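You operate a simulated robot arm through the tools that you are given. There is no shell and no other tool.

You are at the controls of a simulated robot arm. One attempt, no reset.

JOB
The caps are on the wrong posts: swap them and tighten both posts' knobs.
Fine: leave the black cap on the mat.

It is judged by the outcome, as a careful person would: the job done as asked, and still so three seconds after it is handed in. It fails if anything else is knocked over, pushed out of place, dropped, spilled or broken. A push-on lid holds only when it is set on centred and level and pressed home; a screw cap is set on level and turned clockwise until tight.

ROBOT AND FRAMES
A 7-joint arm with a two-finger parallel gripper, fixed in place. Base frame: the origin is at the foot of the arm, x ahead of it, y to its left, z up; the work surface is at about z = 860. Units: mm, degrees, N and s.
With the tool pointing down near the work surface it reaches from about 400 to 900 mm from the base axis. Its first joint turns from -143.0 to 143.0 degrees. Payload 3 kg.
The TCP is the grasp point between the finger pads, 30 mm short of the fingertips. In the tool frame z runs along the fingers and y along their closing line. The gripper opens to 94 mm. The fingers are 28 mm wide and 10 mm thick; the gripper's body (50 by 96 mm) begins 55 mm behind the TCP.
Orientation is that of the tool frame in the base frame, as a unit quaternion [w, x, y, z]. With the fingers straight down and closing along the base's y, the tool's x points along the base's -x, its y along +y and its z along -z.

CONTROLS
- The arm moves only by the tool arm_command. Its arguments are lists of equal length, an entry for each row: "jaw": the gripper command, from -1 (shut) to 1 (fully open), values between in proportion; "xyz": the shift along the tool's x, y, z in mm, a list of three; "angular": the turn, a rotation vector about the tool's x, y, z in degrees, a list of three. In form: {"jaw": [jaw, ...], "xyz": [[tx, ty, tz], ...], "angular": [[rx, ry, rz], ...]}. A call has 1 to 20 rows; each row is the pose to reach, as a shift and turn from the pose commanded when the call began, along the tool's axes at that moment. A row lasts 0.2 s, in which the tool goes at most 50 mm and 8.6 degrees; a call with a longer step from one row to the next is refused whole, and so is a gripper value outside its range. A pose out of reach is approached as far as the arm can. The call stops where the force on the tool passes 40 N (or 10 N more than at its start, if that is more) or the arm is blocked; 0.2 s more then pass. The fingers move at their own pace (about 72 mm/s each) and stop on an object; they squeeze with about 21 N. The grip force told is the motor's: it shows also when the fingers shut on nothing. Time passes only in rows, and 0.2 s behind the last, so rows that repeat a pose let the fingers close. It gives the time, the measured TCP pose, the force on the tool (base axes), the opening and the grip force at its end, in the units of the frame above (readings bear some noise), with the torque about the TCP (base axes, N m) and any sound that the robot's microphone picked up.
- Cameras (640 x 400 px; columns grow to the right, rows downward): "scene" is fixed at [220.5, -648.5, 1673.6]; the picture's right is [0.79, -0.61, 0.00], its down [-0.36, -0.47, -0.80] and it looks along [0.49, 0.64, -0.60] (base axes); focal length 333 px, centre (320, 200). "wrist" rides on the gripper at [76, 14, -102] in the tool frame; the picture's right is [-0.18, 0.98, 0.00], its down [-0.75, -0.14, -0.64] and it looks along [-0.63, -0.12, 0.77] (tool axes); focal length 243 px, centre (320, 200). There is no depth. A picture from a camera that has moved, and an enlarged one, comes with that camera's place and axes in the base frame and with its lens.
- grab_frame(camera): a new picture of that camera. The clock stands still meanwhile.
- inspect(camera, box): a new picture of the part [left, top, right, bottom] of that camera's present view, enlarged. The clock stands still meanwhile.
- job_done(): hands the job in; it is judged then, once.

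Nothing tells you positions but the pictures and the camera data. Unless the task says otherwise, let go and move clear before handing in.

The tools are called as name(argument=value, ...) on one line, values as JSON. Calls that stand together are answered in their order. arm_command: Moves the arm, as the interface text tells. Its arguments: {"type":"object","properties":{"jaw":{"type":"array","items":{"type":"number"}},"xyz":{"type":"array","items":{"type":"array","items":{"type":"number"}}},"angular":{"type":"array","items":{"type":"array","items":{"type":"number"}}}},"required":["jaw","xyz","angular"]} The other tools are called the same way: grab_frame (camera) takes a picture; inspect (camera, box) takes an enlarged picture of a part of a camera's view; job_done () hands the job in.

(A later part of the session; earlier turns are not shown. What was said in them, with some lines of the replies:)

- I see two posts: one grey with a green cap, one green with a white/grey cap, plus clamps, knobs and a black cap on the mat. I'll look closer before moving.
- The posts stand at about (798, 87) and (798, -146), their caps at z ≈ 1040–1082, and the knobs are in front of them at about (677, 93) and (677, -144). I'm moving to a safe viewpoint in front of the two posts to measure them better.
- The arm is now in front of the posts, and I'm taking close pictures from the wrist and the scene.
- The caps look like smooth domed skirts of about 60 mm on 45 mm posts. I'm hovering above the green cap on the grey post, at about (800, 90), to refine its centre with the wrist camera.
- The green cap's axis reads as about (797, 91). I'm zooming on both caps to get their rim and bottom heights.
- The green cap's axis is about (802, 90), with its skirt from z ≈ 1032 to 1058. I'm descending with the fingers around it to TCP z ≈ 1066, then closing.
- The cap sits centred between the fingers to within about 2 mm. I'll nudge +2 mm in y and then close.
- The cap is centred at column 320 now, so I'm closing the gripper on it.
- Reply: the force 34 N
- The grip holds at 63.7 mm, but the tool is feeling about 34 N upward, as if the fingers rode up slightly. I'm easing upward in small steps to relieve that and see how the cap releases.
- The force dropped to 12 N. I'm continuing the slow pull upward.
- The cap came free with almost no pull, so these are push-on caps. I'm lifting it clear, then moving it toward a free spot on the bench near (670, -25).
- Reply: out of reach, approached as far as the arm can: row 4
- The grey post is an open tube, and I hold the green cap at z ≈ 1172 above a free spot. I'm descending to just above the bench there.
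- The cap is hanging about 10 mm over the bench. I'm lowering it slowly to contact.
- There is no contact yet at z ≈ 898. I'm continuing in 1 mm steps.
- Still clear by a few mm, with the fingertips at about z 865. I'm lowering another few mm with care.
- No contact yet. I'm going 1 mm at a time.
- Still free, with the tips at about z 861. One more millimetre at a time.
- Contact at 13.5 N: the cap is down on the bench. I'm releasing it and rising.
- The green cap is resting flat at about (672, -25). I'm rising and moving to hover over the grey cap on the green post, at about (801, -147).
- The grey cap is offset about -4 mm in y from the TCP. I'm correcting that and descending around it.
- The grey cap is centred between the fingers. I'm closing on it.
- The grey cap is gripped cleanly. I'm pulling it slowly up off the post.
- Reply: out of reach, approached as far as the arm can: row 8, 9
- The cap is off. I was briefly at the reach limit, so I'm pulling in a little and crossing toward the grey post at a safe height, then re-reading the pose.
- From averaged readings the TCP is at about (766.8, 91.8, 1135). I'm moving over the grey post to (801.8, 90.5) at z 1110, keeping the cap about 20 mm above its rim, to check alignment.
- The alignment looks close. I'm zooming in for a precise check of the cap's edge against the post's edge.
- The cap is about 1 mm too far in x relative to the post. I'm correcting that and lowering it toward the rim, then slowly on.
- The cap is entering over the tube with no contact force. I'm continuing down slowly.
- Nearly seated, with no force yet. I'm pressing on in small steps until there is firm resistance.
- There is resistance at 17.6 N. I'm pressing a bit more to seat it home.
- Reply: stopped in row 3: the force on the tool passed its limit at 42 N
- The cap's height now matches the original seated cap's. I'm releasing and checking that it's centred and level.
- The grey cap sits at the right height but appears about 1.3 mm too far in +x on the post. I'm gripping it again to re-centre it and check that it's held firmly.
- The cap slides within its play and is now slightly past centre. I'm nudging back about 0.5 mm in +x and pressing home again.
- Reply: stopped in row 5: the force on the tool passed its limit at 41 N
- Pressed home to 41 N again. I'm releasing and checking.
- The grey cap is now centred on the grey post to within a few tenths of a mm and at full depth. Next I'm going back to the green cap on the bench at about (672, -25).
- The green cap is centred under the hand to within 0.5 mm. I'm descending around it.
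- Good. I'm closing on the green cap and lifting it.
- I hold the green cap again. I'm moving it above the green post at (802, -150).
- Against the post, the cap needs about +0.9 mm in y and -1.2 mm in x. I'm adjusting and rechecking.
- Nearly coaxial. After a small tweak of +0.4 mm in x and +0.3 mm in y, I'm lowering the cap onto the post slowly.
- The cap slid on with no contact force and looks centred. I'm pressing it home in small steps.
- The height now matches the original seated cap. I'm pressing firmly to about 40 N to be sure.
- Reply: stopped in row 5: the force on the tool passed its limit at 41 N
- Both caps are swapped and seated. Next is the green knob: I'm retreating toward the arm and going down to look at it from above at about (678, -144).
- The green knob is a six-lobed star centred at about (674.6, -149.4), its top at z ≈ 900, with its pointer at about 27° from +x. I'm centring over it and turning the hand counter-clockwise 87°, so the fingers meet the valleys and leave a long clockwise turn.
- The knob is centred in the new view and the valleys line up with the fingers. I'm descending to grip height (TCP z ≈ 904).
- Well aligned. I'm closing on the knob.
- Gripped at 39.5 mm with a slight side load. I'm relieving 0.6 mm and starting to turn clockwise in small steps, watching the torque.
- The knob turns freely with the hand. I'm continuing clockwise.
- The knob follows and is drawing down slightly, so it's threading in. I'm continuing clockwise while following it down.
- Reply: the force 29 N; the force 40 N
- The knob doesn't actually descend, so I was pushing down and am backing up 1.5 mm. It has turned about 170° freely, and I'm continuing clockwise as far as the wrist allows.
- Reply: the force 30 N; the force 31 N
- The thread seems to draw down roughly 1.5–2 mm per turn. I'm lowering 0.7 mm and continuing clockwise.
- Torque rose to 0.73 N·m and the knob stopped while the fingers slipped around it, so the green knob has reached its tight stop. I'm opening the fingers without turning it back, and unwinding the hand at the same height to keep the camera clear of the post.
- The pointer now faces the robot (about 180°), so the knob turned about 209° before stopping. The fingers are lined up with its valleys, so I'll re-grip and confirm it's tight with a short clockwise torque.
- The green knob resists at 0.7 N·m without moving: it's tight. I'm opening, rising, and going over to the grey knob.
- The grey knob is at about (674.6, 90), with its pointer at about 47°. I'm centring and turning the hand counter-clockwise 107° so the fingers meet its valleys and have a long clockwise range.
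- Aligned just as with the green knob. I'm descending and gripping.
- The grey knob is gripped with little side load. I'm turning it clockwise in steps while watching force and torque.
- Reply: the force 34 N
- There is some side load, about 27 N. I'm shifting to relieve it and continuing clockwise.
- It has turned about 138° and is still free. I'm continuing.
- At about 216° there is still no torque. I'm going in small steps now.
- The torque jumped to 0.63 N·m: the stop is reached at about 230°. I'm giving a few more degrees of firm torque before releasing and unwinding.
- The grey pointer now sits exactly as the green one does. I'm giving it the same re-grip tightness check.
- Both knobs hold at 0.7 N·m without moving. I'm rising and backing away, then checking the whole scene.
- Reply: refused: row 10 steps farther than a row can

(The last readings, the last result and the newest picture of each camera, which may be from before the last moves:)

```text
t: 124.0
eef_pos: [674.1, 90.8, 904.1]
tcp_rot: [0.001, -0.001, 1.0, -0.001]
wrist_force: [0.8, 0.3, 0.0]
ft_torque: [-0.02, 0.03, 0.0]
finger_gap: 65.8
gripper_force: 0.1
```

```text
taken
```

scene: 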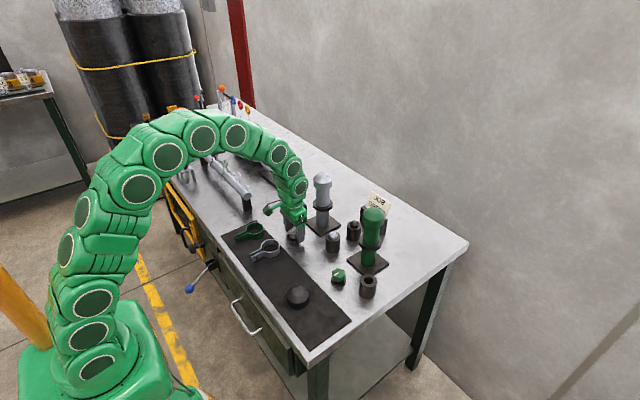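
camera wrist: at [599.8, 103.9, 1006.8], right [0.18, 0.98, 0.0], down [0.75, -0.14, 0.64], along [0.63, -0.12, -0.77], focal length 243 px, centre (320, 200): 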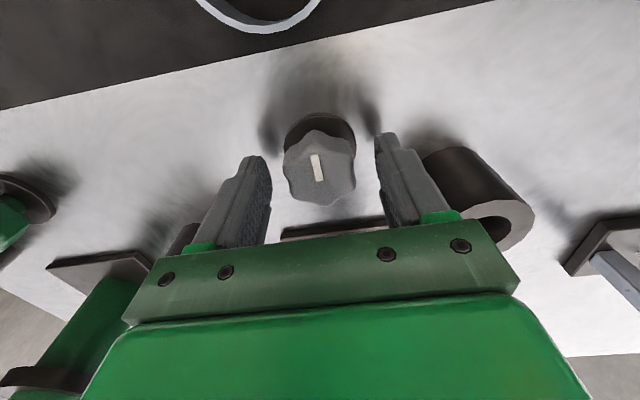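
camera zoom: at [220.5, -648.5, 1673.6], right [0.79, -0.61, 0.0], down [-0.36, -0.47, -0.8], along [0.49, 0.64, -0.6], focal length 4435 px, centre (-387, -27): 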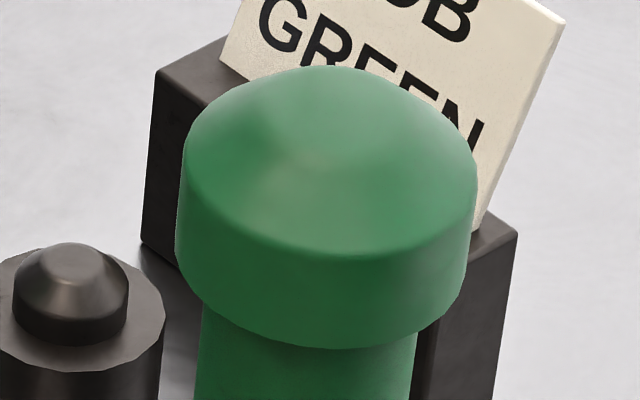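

One row was too long, so nothing moved. Both caps look level and centred; I'm retreating now in shorter steps.

arm_command(jaw=[0.4, 0.4, 0.4, 0.4, 0.4, 0.4, 0.4, 0.4, 0.4, 0.4, 0.4, 0.4], xyz=[[0, 0, -25], [0, 0, -60], [0, 0, -100], [0, 0, -140], [0, 0, -180], [10, 0, -215], [35, 0, -250], [60, 0, -285], [85, 0, -315], [110, 0, -345], [135, 0, -370], [135, 0, -370]], angular=[[0, 0, 0], [0, 0, 0], [0, 0, 0], [0, 0, 0], [0, 0, 0], [0, 0, 0], [0, 0, 0], [0, 0, 0], [0, 0, 0], [0, 0, 0], [0, 0, 0], [0, 0, 0]])

inspect(camera="scene", box=[220, 150, 410, 310])

grab_frame(camera="wrist")

inspect(camera="scene", box=[280, 215, 310, 250])

```text
t: 126.6
eef_pos: [540.1, 90.7, 1274.3]
tcp_rot: [0.0, 0.0, 1.0, -0.001]
wrist_force: [0.1, -0.8, 0.1]
ft_torque: [0.02, 0.03, 0.01]
finger_gap: 65.7
gripper_force: 0.0
```

```text
2.50 times, centred on (315, 230) of scene
camera zoom: at [220.5, -648.5, 1673.6], right [0.79, -0.61, 0.0], down [-0.36, -0.47, -0.8], along [0.49, 0.64, -0.6], focal length 832 px, centre (332, 125)
```

zoom: 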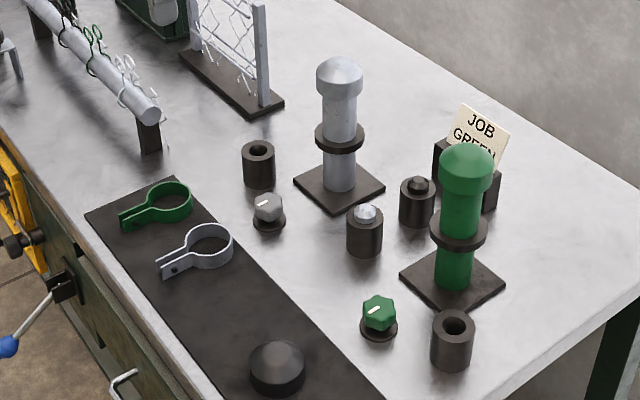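

```text
taken
camera wrist: at [465.1, 104.2, 1377.3], right [0.18, 0.98, 0.0], down [0.75, -0.14, 0.64], along [0.63, -0.12, -0.77], focal length 243 px, centre (320, 200)
```

wrist: 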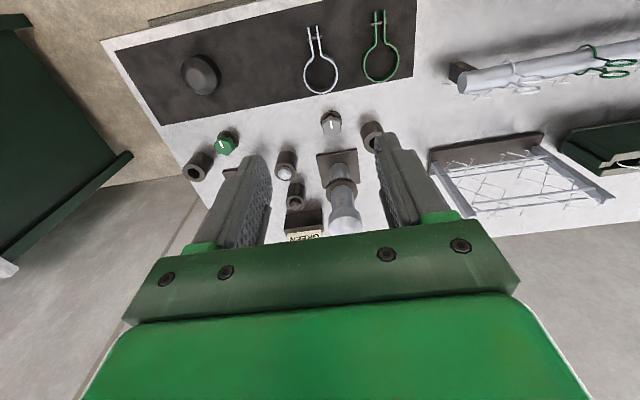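

```text
11.43 times, centred on (295, 232) of scene
camera zoom: at [220.5, -648.5, 1673.6], right [0.79, -0.61, 0.0], down [-0.36, -0.47, -0.8], along [0.49, 0.64, -0.6], focal length 3801 px, centre (606, -171)
```

zoom: 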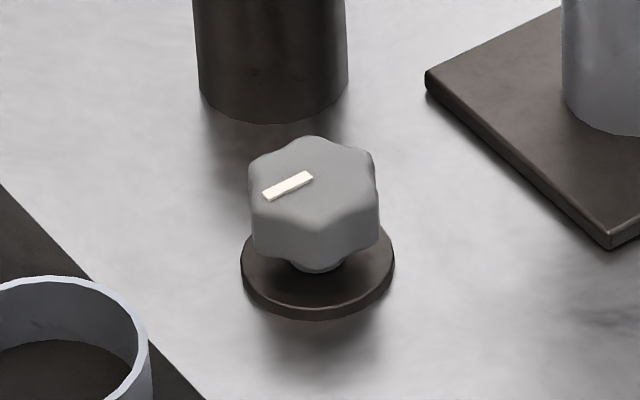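

The grey cap is on the grey post and the green cap on the green post. Both are level and seated, both knobs are turned to their stops, the black cap is still on the mat, and nothing else has moved. The hand is clear, so I'm handing in the job.

job_done()

```text
The job is handed in.
```

The job is done and handed in. The green cap is on the green post, and the grey cap is on the grey post. I don't have the judge's verdict.

- **Caps:** both are push-on. I pressed each one down until it resisted at about 40 N. Both ended centred, level and at the same height as before the swap. I didn't pull on them afterwards to test the hold.
- **Knobs:** I turned each clockwise to its stop, about 210° for the green and 230° for the grey. On a second grip, both held at about 0.7 N·m without moving.
- **Everything else:** the black cap is still on the mat, and the final pictures show nothing else moved. The gripper was empty and clear of everything when I handed in.
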